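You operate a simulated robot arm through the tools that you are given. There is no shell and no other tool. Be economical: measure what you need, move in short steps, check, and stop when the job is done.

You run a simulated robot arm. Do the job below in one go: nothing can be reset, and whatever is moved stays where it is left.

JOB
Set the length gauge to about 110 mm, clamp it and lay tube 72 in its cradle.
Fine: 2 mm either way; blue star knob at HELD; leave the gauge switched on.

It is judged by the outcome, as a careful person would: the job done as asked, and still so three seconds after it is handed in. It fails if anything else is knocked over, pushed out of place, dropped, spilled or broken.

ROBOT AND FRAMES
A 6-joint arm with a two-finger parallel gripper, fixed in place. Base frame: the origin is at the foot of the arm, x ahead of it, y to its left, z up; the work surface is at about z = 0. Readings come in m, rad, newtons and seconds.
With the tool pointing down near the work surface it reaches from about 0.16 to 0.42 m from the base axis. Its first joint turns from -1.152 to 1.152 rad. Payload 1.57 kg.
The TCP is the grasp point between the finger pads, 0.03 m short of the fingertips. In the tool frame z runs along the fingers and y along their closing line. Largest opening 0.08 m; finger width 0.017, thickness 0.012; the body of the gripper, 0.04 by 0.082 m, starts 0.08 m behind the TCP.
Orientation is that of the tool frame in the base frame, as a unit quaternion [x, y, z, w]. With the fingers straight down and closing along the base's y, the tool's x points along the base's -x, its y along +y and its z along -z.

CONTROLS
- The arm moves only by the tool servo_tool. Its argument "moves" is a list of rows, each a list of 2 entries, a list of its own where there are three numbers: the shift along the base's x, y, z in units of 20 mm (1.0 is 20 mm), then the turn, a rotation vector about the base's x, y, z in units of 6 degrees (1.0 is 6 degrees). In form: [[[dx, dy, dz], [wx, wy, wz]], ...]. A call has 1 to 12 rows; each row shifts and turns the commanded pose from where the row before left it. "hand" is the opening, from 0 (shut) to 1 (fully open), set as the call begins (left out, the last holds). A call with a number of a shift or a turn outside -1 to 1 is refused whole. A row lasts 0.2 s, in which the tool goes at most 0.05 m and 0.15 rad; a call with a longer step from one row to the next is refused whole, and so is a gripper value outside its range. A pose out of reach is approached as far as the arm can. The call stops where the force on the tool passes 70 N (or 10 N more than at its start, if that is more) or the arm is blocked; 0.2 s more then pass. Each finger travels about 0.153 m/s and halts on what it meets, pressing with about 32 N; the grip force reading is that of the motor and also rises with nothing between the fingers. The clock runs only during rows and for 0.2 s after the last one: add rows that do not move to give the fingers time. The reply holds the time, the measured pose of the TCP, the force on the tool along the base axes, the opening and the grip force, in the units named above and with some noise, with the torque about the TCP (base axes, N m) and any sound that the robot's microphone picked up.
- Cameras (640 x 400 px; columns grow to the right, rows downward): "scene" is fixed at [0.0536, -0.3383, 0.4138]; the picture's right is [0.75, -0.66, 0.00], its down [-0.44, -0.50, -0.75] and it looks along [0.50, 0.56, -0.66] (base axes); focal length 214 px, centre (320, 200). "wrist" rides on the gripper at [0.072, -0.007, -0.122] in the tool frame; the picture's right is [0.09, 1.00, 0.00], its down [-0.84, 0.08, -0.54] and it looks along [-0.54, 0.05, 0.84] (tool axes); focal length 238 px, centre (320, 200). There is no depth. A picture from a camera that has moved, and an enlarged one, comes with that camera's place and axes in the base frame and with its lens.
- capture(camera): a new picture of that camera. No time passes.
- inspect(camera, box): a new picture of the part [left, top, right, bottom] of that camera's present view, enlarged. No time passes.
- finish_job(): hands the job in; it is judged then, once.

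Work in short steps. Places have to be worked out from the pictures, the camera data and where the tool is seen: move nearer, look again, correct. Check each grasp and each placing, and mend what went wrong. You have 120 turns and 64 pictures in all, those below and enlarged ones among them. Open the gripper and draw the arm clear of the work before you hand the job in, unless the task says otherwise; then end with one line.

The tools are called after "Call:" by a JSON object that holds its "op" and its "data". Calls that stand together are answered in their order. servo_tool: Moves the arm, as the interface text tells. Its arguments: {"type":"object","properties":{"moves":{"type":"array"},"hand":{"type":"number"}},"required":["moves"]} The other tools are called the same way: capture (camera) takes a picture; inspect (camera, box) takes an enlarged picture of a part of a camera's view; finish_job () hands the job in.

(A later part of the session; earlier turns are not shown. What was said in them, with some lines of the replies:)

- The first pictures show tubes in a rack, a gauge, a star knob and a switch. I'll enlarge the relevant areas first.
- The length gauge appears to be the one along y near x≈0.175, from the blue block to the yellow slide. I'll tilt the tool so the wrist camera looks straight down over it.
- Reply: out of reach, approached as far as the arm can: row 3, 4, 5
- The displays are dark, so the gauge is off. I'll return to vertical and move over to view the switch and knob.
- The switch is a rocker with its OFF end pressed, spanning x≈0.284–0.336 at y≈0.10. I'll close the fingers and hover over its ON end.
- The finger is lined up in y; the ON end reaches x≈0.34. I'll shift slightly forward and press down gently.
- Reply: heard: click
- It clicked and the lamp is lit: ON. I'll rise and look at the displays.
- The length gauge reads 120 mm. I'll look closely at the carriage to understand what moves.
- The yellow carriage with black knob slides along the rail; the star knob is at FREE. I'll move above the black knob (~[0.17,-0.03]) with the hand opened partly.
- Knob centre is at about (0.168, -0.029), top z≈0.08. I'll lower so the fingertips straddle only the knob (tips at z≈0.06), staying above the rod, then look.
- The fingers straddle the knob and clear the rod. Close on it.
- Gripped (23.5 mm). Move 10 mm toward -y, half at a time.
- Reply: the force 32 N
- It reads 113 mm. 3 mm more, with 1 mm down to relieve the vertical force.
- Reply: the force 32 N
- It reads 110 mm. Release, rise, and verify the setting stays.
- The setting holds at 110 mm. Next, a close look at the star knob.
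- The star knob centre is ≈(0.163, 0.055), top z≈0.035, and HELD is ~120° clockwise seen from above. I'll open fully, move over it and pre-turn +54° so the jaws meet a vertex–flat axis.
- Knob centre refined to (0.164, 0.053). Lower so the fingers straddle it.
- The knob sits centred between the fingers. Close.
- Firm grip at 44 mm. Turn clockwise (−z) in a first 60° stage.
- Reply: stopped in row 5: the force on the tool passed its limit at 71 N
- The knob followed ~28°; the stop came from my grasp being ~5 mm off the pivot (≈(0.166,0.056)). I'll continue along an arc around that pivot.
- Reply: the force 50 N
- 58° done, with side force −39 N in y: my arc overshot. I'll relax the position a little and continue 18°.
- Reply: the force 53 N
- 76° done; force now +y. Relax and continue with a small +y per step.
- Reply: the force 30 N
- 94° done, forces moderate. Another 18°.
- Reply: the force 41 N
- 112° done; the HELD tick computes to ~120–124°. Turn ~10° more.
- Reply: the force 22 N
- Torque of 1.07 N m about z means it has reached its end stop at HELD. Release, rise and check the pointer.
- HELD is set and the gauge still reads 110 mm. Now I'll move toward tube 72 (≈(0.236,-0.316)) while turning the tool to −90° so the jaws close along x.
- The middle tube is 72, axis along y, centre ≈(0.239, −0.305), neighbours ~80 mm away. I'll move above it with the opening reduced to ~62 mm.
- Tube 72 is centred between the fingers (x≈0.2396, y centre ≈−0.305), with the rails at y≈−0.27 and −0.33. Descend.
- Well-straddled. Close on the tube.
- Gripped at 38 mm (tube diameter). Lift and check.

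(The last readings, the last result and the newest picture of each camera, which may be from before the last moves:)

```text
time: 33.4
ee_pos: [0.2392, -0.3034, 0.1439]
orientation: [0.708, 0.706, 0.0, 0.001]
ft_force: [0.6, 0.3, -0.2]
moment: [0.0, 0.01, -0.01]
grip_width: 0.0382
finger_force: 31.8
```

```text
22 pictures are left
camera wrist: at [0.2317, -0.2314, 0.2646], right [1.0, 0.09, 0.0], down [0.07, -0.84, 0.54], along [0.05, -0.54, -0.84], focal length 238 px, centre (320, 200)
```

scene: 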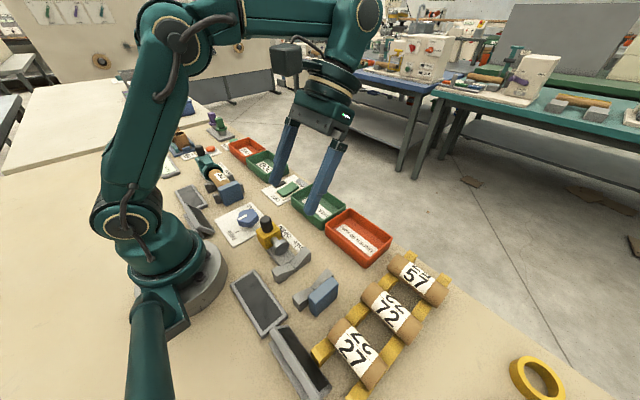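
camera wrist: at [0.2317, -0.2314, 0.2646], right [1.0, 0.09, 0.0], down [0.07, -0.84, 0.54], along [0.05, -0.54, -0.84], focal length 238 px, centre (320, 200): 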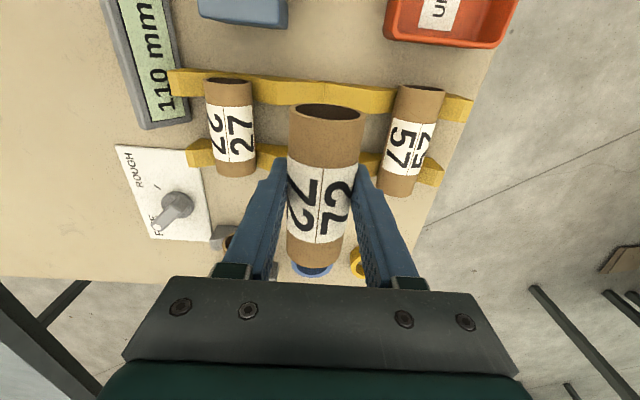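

The tube is held centred, about 100 mm long, so slack in the gauge is about 10 mm. I'll move beside the gauge at height to measure its faces precisely without the tube blocking the view.

Call:
{"op": "servo_tool", "data": {"moves": [[[0.3, 1, 0.15], [0, 0, 0]], [[0.3, 1, 0.15], [0, 0, 0]], [[0.3, 1, 0.15], [0, 0, 0]], [[0.3, 1, 0.15], [0, 0, 0]], [[0.3, 1, 0.15], [0, 0, 0]], [[0.3, 1, 0.15], [0, 0, 0]], [[0.3, 1, 0.15], [0, 0, 0]], [[0.3, 1, 0.15], [0, 0, 0]], [[0.3, 1, 0.15], [0, 0, 0]], [[0.3, 1, 0.15], [0, 0, 0]], [[0.3, 1, 0.15], [0, 0, 0]], [[0.3, 1, 0.15], [0, 0, 0]]]}}

Call:
{"op": "capture", "data": {"camera": "wrist"}}

```text
time: 36.0
ee_pos: [0.3111, -0.0617, 0.1808]
orientation: [0.708, 0.706, 0.0, 0.001]
ft_force: [0.0, -0.4, -0.3]
moment: [-0.01, 0.01, 0.01]
grip_width: 0.0381
finger_force: 31.8
```

```text
21 pictures are left
camera wrist: at [0.3036, 0.0099, 0.3013], right [1.0, 0.09, 0.0], down [0.07, -0.84, 0.54], along [0.05, -0.54, -0.84], focal length 238 px, centre (320, 200)
```

wrist: 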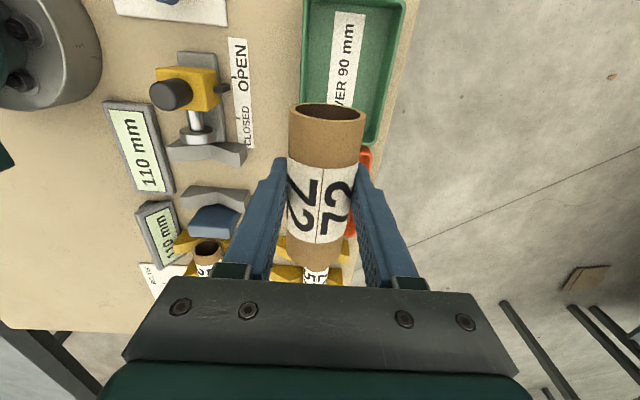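

Call:
{"op": "inspect", "data": {"camera": "wrist", "box": [130, 50, 290, 250]}}

Call:
{"op": "inspect", "data": {"camera": "scene", "box": [250, 210, 350, 320]}}

```text
2.00 times, centred on (210, 150) of wrist
camera zoom: at [0.3036, 0.0099, 0.3013], right [1.0, 0.09, 0.0], down [0.07, -0.84, 0.54], along [0.05, -0.54, -0.84], focal length 477 px, centre (540, 300)
```

zoom: 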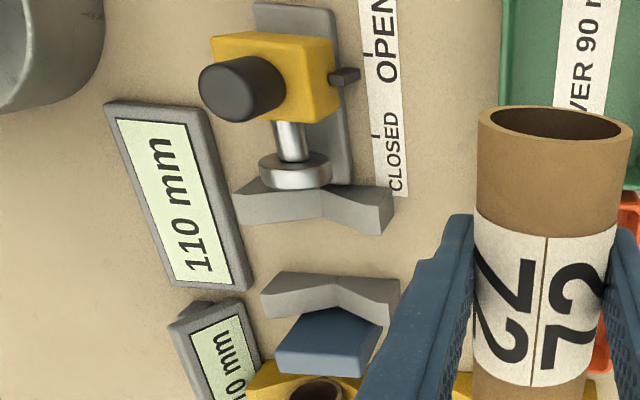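

```text
3.64 times, centred on (300, 265) of scene
camera zoom: at [0.0536, -0.3383, 0.4138], right [0.75, -0.66, 0.0], down [-0.44, -0.5, -0.75], along [0.5, 0.56, -0.66], focal length 780 px, centre (393, -36)
```

zoom: 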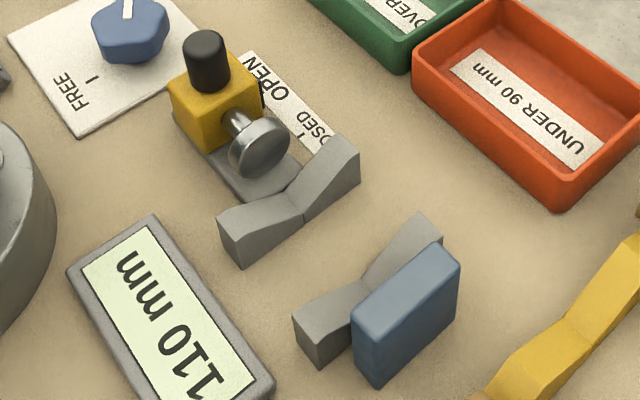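

Triangulating: disc face y≈−0.0925, blue face ≈−0.202, gauge axis x≈0.175. So the target TCP is ≈(0.175, −0.147). I'll move above it to z≈0.13.

Call:
{"op": "servo_tool", "data": {"moves": [[[-0.755, -0.474, 0], [0, 0, 0]], [[-0.755, -0.474, 0], [0, 0, 0]], [[-0.755, -0.474, 0], [0, 0, 0]], [[-0.755, -0.474, -0.3], [0, 0, 0]], [[-0.755, -0.474, -0.3], [0, 0, 0]], [[-0.755, -0.474, -0.4], [0, 0, 0]], [[-0.755, -0.474, -0.5], [0, 0, 0]], [[-0.755, -0.474, -0.5], [0, 0, 0]], [[-0.755, -0.474, -0.5], [0, 0, 0]]]}}

Call:
{"op": "capture", "data": {"camera": "wrist"}}

Call:
{"op": "inspect", "data": {"camera": "scene", "box": [230, 180, 370, 320]}}

```text
time: 38.0
ee_pos: [0.1748, -0.1472, 0.1283]
orientation: [0.708, 0.706, 0.0, 0.002]
ft_force: [-0.9, -0.3, -0.1]
moment: [0.01, 0.02, -0.02]
grip_width: 0.0382
finger_force: 31.6
```

```text
18 pictures are left
camera wrist: at [0.1677, -0.0759, 0.2503], right [1.0, 0.09, 0.0], down [0.07, -0.84, 0.54], along [0.05, -0.54, -0.84], focal length 238 px, centre (320, 200)
```

wrist: 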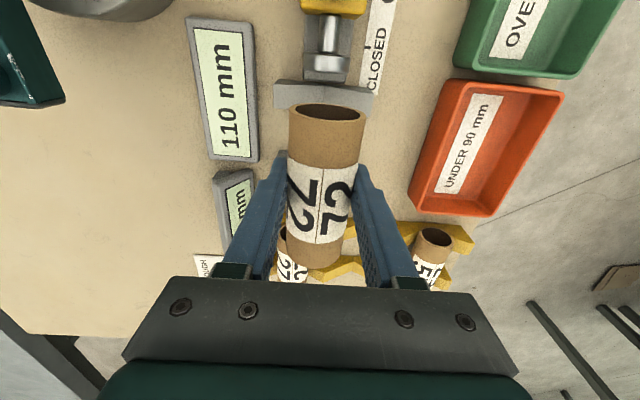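

```text
2.86 times, centred on (300, 250) of scene
camera zoom: at [0.0536, -0.3383, 0.4138], right [0.75, -0.66, 0.0], down [-0.44, -0.5, -0.75], along [0.5, 0.56, -0.66], focal length 613 px, centre (377, 57)
```

zoom: 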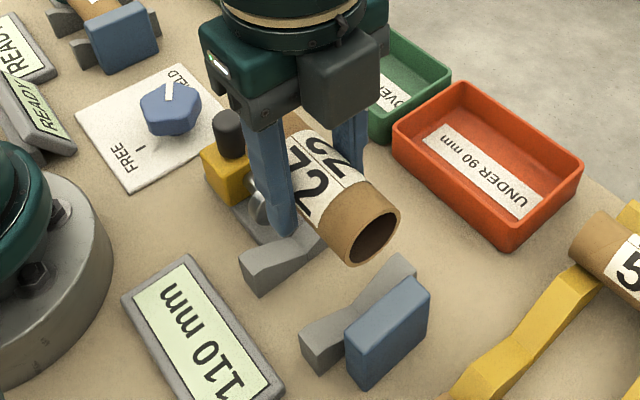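

Disc face ≈−0.091 and x≈0.1766; tube ends ≈−0.0976 and −0.199, so I'll shift +2 mm in y and +1 mm in x. Then lower to just above the stops and check.

Call:
{"op": "servo_tool", "data": {"moves": [[[0.07, 0.1, -0.7], [0, 0, 0]], [[0, 0, -0.7], [0, 0, 0]], [[0, 0, -0.6], [0, 0, 0]]]}}

Call:
{"op": "inspect", "data": {"camera": "wrist", "box": [240, 20, 420, 280]}}

Call:
{"op": "inspect", "data": {"camera": "scene", "box": [240, 200, 350, 310]}}

```text
time: 38.8
ee_pos: [0.1763, -0.1465, 0.0895]
orientation: [0.709, 0.706, 0.0, 0.001]
ft_force: [0.0, -0.2, -0.5]
moment: [0.0, 0.01, -0.01]
grip_width: 0.0382
finger_force: 31.9
```

```text
1.54 times, centred on (330, 150) of wrist
camera zoom: at [0.1691, -0.0744, 0.2099], right [1.0, 0.09, 0.0], down [0.07, -0.84, 0.54], along [0.05, -0.54, -0.84], focal length 367 px, centre (305, 277)
```

zoom: 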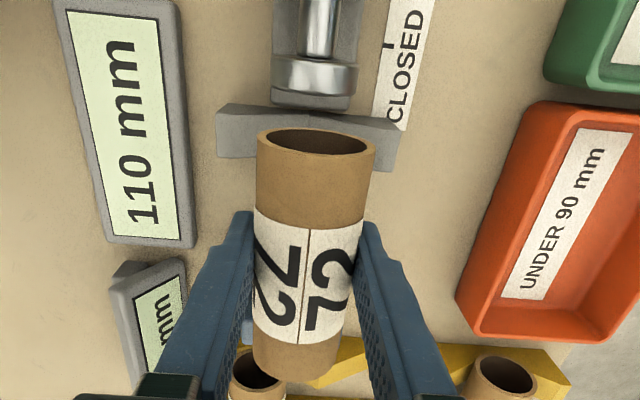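

```text
3.64 times, centred on (295, 255) of scene
camera zoom: at [0.0536, -0.3383, 0.4138], right [0.75, -0.66, 0.0], down [-0.44, -0.5, -0.75], along [0.5, 0.56, -0.66], focal length 780 px, centre (411, 0)
```

zoom: 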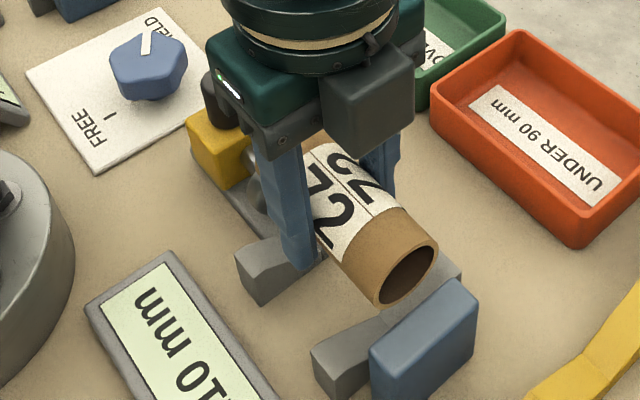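

Close views suggest the disc-side gap is tight (tube end ≈−0.095 vs disc ≈−0.096) while the blue side has ~5 mm. I'll shift 3 mm toward −y and re-look before lowering.

Call:
{"op": "servo_tool", "data": {"moves": [[[0, -0.15, -0.3], [0, 0, 0]], [[0, 0, -0.2], [0, 0, 0]], [[0, 0, 0], [0, 0, 0]]]}}

Call:
{"op": "inspect", "data": {"camera": "wrist", "box": [270, 20, 390, 120]}}

Call:
{"op": "inspect", "data": {"camera": "scene", "box": [270, 230, 350, 310]}}

```text
time: 39.6
ee_pos: [0.1774, -0.1488, 0.0781]
orientation: [0.709, 0.706, 0.001, 0.001]
ft_force: [0.7, -0.1, -0.2]
moment: [-0.01, -0.01, 0.02]
grip_width: 0.0382
finger_force: 31.2
```

```text
4.00 times, centred on (330, 70) of wrist
camera zoom: at [0.1688, -0.0772, 0.2001], right [1.0, 0.09, 0.0], down [0.07, -0.84, 0.54], along [0.05, -0.54, -0.84], focal length 953 px, centre (280, 720)
```

zoom: 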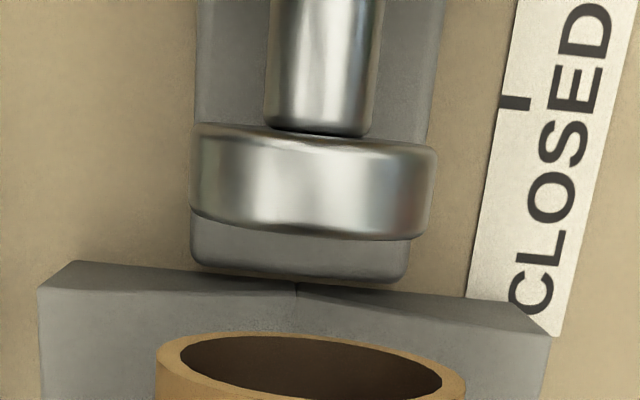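

```text
5.00 times, centred on (310, 270) of scene
camera zoom: at [0.0536, -0.3383, 0.4138], right [0.75, -0.66, 0.0], down [-0.44, -0.5, -0.75], along [0.5, 0.56, -0.66], focal length 1072 px, centre (370, -150)
```

zoom: 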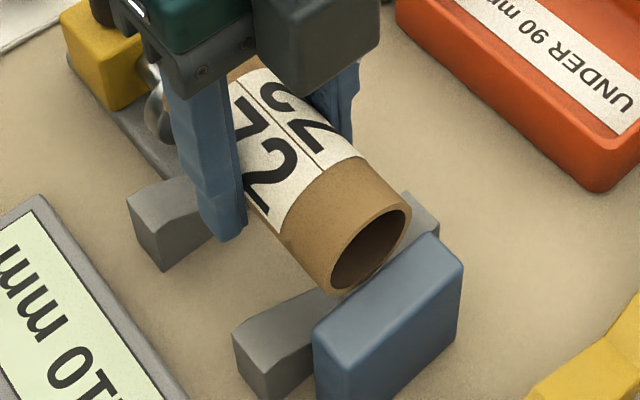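

Now the disc's front edge is clear: ≈−0.0916, tube end ≈−0.098 (6.5 mm gap) and ~2–3 mm on the blue side. I'll shift 2 mm toward +y and lower 20 mm.

Call:
{"op": "servo_tool", "data": {"moves": [[[0, 0.1, 0], [0, 0, 0]], [[0, 0, -0.4], [0, 0, 0]], [[0, 0, -0.4], [0, 0, 0]], [[0, 0, -0.2], [0, 0, 0]]]}}

Call:
{"op": "inspect", "data": {"camera": "wrist", "box": [270, 20, 390, 120]}}

Call:
{"op": "inspect", "data": {"camera": "scene", "box": [270, 230, 350, 310]}}

```text
time: 40.6
ee_pos: [0.1761, -0.1468, 0.0586]
orientation: [0.708, 0.706, 0.0, 0.0]
ft_force: [0.3, 0.5, 0.3]
moment: [0.0, -0.01, 0.02]
grip_width: 0.0381
finger_force: 32.4
```

```text
4.00 times, centred on (330, 70) of wrist
camera zoom: at [0.1687, -0.0754, 0.1803], right [1.0, 0.09, 0.0], down [0.07, -0.84, 0.54], along [0.05, -0.54, -0.84], focal length 953 px, centre (280, 720)
```

zoom: 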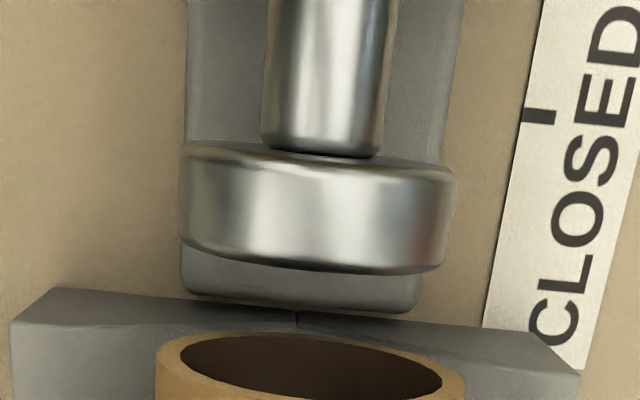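

```text
5.00 times, centred on (310, 270) of scene
camera zoom: at [0.0536, -0.3383, 0.4138], right [0.75, -0.66, 0.0], down [-0.44, -0.5, -0.75], along [0.5, 0.56, -0.66], focal length 1072 px, centre (370, -150)
```

zoom: 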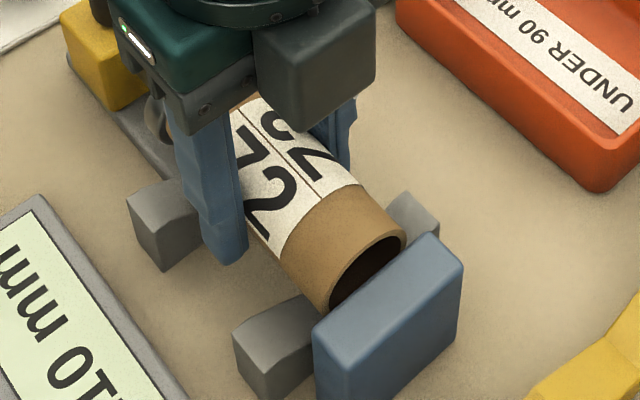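

No contact and clearances at both ends. Continue lowering in small steps to feel the V blocks.

Call:
{"op": "servo_tool", "data": {"moves": [[[0, 0, -0.15], [0, 0, 0]], [[0, 0, -0.15], [0, 0, 0]], [[0, 0, -0.1], [0, 0, 0]]]}}

Call:
{"op": "inspect", "data": {"camera": "scene", "box": [270, 230, 350, 310]}}

```text
time: 41.4
ee_pos: [0.1754, -0.1466, 0.0498]
orientation: [0.708, 0.706, 0.0, 0.001]
ft_force: [0.0, 0.9, 0.3]
moment: [0.03, 0.01, -0.01]
grip_width: 0.0381
finger_force: 31.8
```

```text
5.00 times, centred on (310, 270) of scene
camera zoom: at [0.0536, -0.3383, 0.4138], right [0.75, -0.66, 0.0], down [-0.44, -0.5, -0.75], along [0.5, 0.56, -0.66], focal length 1072 px, centre (370, -150)
```

zoom: 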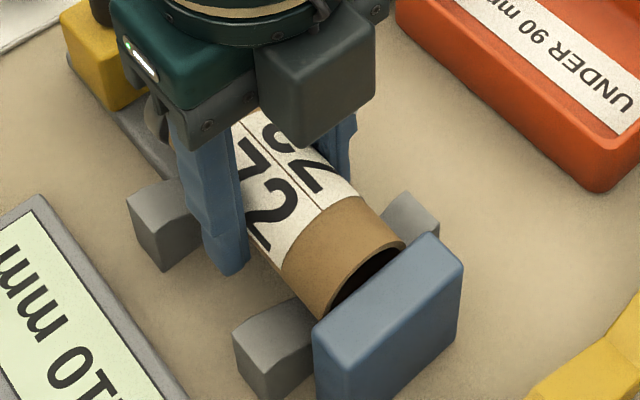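

Call:
{"op": "servo_tool", "data": {"moves": [[[0, 0, -0.1], [0, 0, 0]], [[0, 0, -0.1], [0, 0, 0]]]}}

```text
time: 42.0
ee_pos: [0.1748, -0.1467, 0.0473]
orientation: [0.709, 0.705, 0.001, 0.0]
ft_force: [0.3, 1.0, 0.4]
moment: [0.03, -0.04, -0.02]
grip_width: 0.0381
finger_force: 31.9
```

Still no contact at z≈0.047; step down 2 mm at a time.

Call:
{"op": "servo_tool", "data": {"moves": [[[0, 0, -0.1], [0, 0, 0]], [[0, 0, 0], [0, 0, 0]]]}}

```text
time: 42.6
ee_pos: [0.1747, -0.1478, 0.0455]
orientation: [0.708, 0.706, 0.0, 0.001]
ft_force: [0.0, -0.6, -0.1]
moment: [-0.01, 0.0, -0.02]
grip_width: 0.0382
finger_force: 31.7
```

Call:
{"op": "servo_tool", "data": {"moves": [[[0, 0, -0.1], [0, 0, 0]], [[0, 0, 0], [0, 0, 0]]]}}

Call:
{"op": "inspect", "data": {"camera": "wrist", "box": [250, 20, 390, 160]}}

```text
time: 43.2
ee_pos: [0.1761, -0.1476, 0.0432]
orientation: [0.708, 0.706, 0.0, 0.001]
ft_force: [0.2, -0.4, -0.8]
moment: [0.06, -0.01, 0.03]
grip_width: 0.0379
finger_force: 32.5
```

```text
2.86 times, centred on (320, 90) of wrist
camera zoom: at [0.1684, -0.0751, 0.1644], right [1.0, 0.09, 0.0], down [0.07, -0.84, 0.54], along [0.05, -0.54, -0.84], focal length 681 px, centre (320, 514)
```

zoom: 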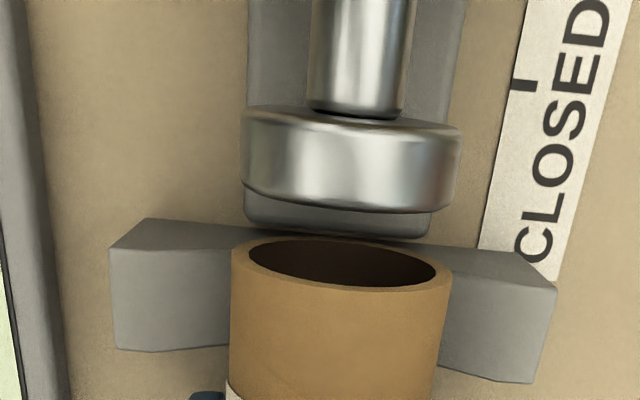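

Aligned with a visible gap to the disc. Continue down carefully.

Call:
{"op": "servo_tool", "data": {"moves": [[[0, 0, -0.1], [0, 0, 0]], [[0, 0, 0], [0, 0, 0]]]}}

```text
time: 43.8
ee_pos: [0.1747, -0.1478, 0.0411]
orientation: [0.708, 0.707, -0.001, 0.002]
ft_force: [-9.0, 0.4, 23.7]
moment: [0.07, -0.07, 0.07]
grip_width: 0.038
finger_force: 31.5
```

Contact: 24 N upward, so the tube is seated in the V blocks. Release in place.

Call:
{"op": "servo_tool", "data": {"hand": 0.75, "moves": [[[-0.02, 0, 0.03], [0, 0, 0]], [[0, 0, 0], [0, 0, 0]], [[0, 0, 0], [0, 0, 0]]]}}

Call:
{"op": "capture", "data": {"camera": "wrist"}}

```text
time: 44.6
ee_pos: [0.1761, -0.1481, 0.0427]
orientation: [0.708, 0.706, 0.0, 0.001]
ft_force: [0.4, 0.8, -0.1]
moment: [-0.02, 0.0, 0.02]
grip_width: 0.06
finger_force: 0.2
```

```text
8 pictures are left
camera wrist: at [0.1683, -0.0752, 0.1632], right [1.0, 0.09, 0.0], down [0.07, -0.84, 0.54], along [0.05, -0.54, -0.84], focal length 238 px, centre (320, 200)
```

wrist: 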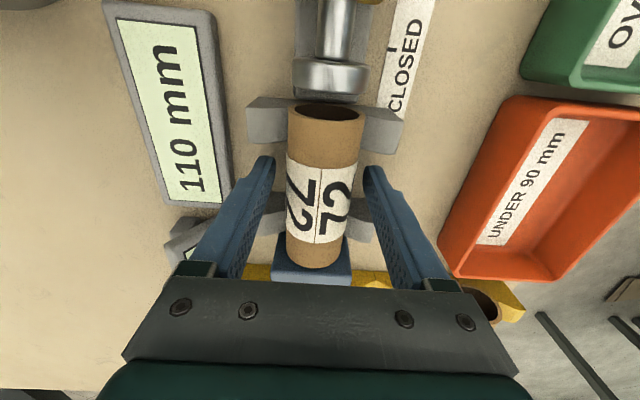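

The tube rests in the cradle, both fingers clear, and the gauge still reads 110 mm. I'll rise straight up and withdraw.

Call:
{"op": "servo_tool", "data": {"moves": [[[0, 0, 0.5], [0, 0, 0]], [[0, 0, 1], [0, 0, 0]], [[0, 0, 1], [0, 0, 0]], [[0, 0, 1], [0, 0, 0]], [[0, 0, 1], [0, 0, 0]], [[0, 0, 1], [0, 0, 0]], [[0, 0, 1], [0, 0, 0]], [[0.5, 0.5, 1], [0, 0, 0]], [[1, 1, 0.5], [0, 0, 0]], [[1, 1, 0], [0, 0, 0]], [[1, 1, 0], [0, 0, 0]], [[1, 1, 0], [0, 0, 0]]]}}

Call:
{"op": "capture", "data": {"camera": "scene"}}

Call:
{"op": "inspect", "data": {"camera": "scene", "box": [200, 170, 360, 330]}}

Call:
{"op": "capture", "data": {"camera": "wrist"}}

```text
time: 47.2
ee_pos: [0.266, -0.0569, 0.2024]
orientation: [0.708, 0.706, 0.0, 0.0]
ft_force: [-0.6, -0.3, 0.1]
moment: [-0.03, 0.01, -0.02]
grip_width: 0.0598
finger_force: 0.1
```

```text
7 pictures are left
```

scene: 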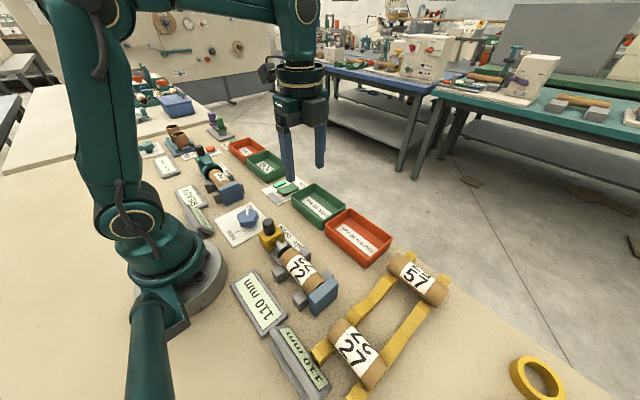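

```text
2.50 times, centred on (280, 250) of scene
camera zoom: at [0.0536, -0.3383, 0.4138], right [0.75, -0.66, 0.0], down [-0.44, -0.5, -0.75], along [0.5, 0.56, -0.66], focal length 536 px, centre (420, 75)
```

zoom: 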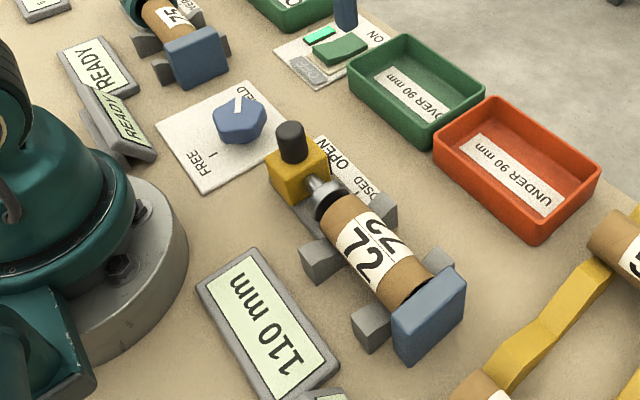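

```text
5 pictures are left
camera wrist: at [0.2591, 0.0147, 0.3241], right [1.0, 0.09, 0.0], down [0.07, -0.84, 0.54], along [0.05, -0.54, -0.84], focal length 238 px, centre (320, 200)
```

wrist: 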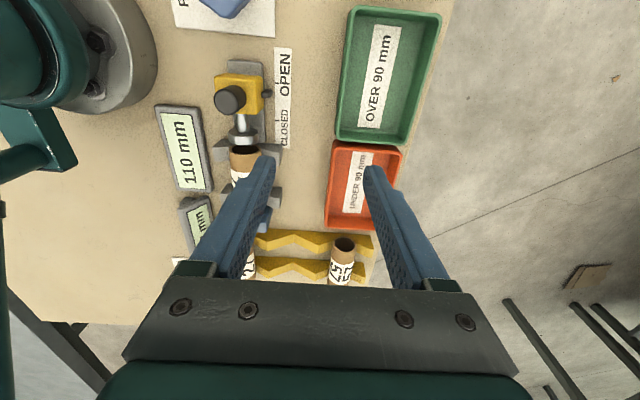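

Everything checks out: the display reads 110 mm, the star knob is at HELD, the gauge is on, tube 72 lies in the cradle, and the arm is clear. Handing in.

Call:
{"op": "finish_job", "data": {}}

```text
The job is handed in.
```

The length gauge is switched on and reads 110 mm, the blue star knob is at HELD, tube 72 is lying in the cradle, and the arm is clear with its gripper open.
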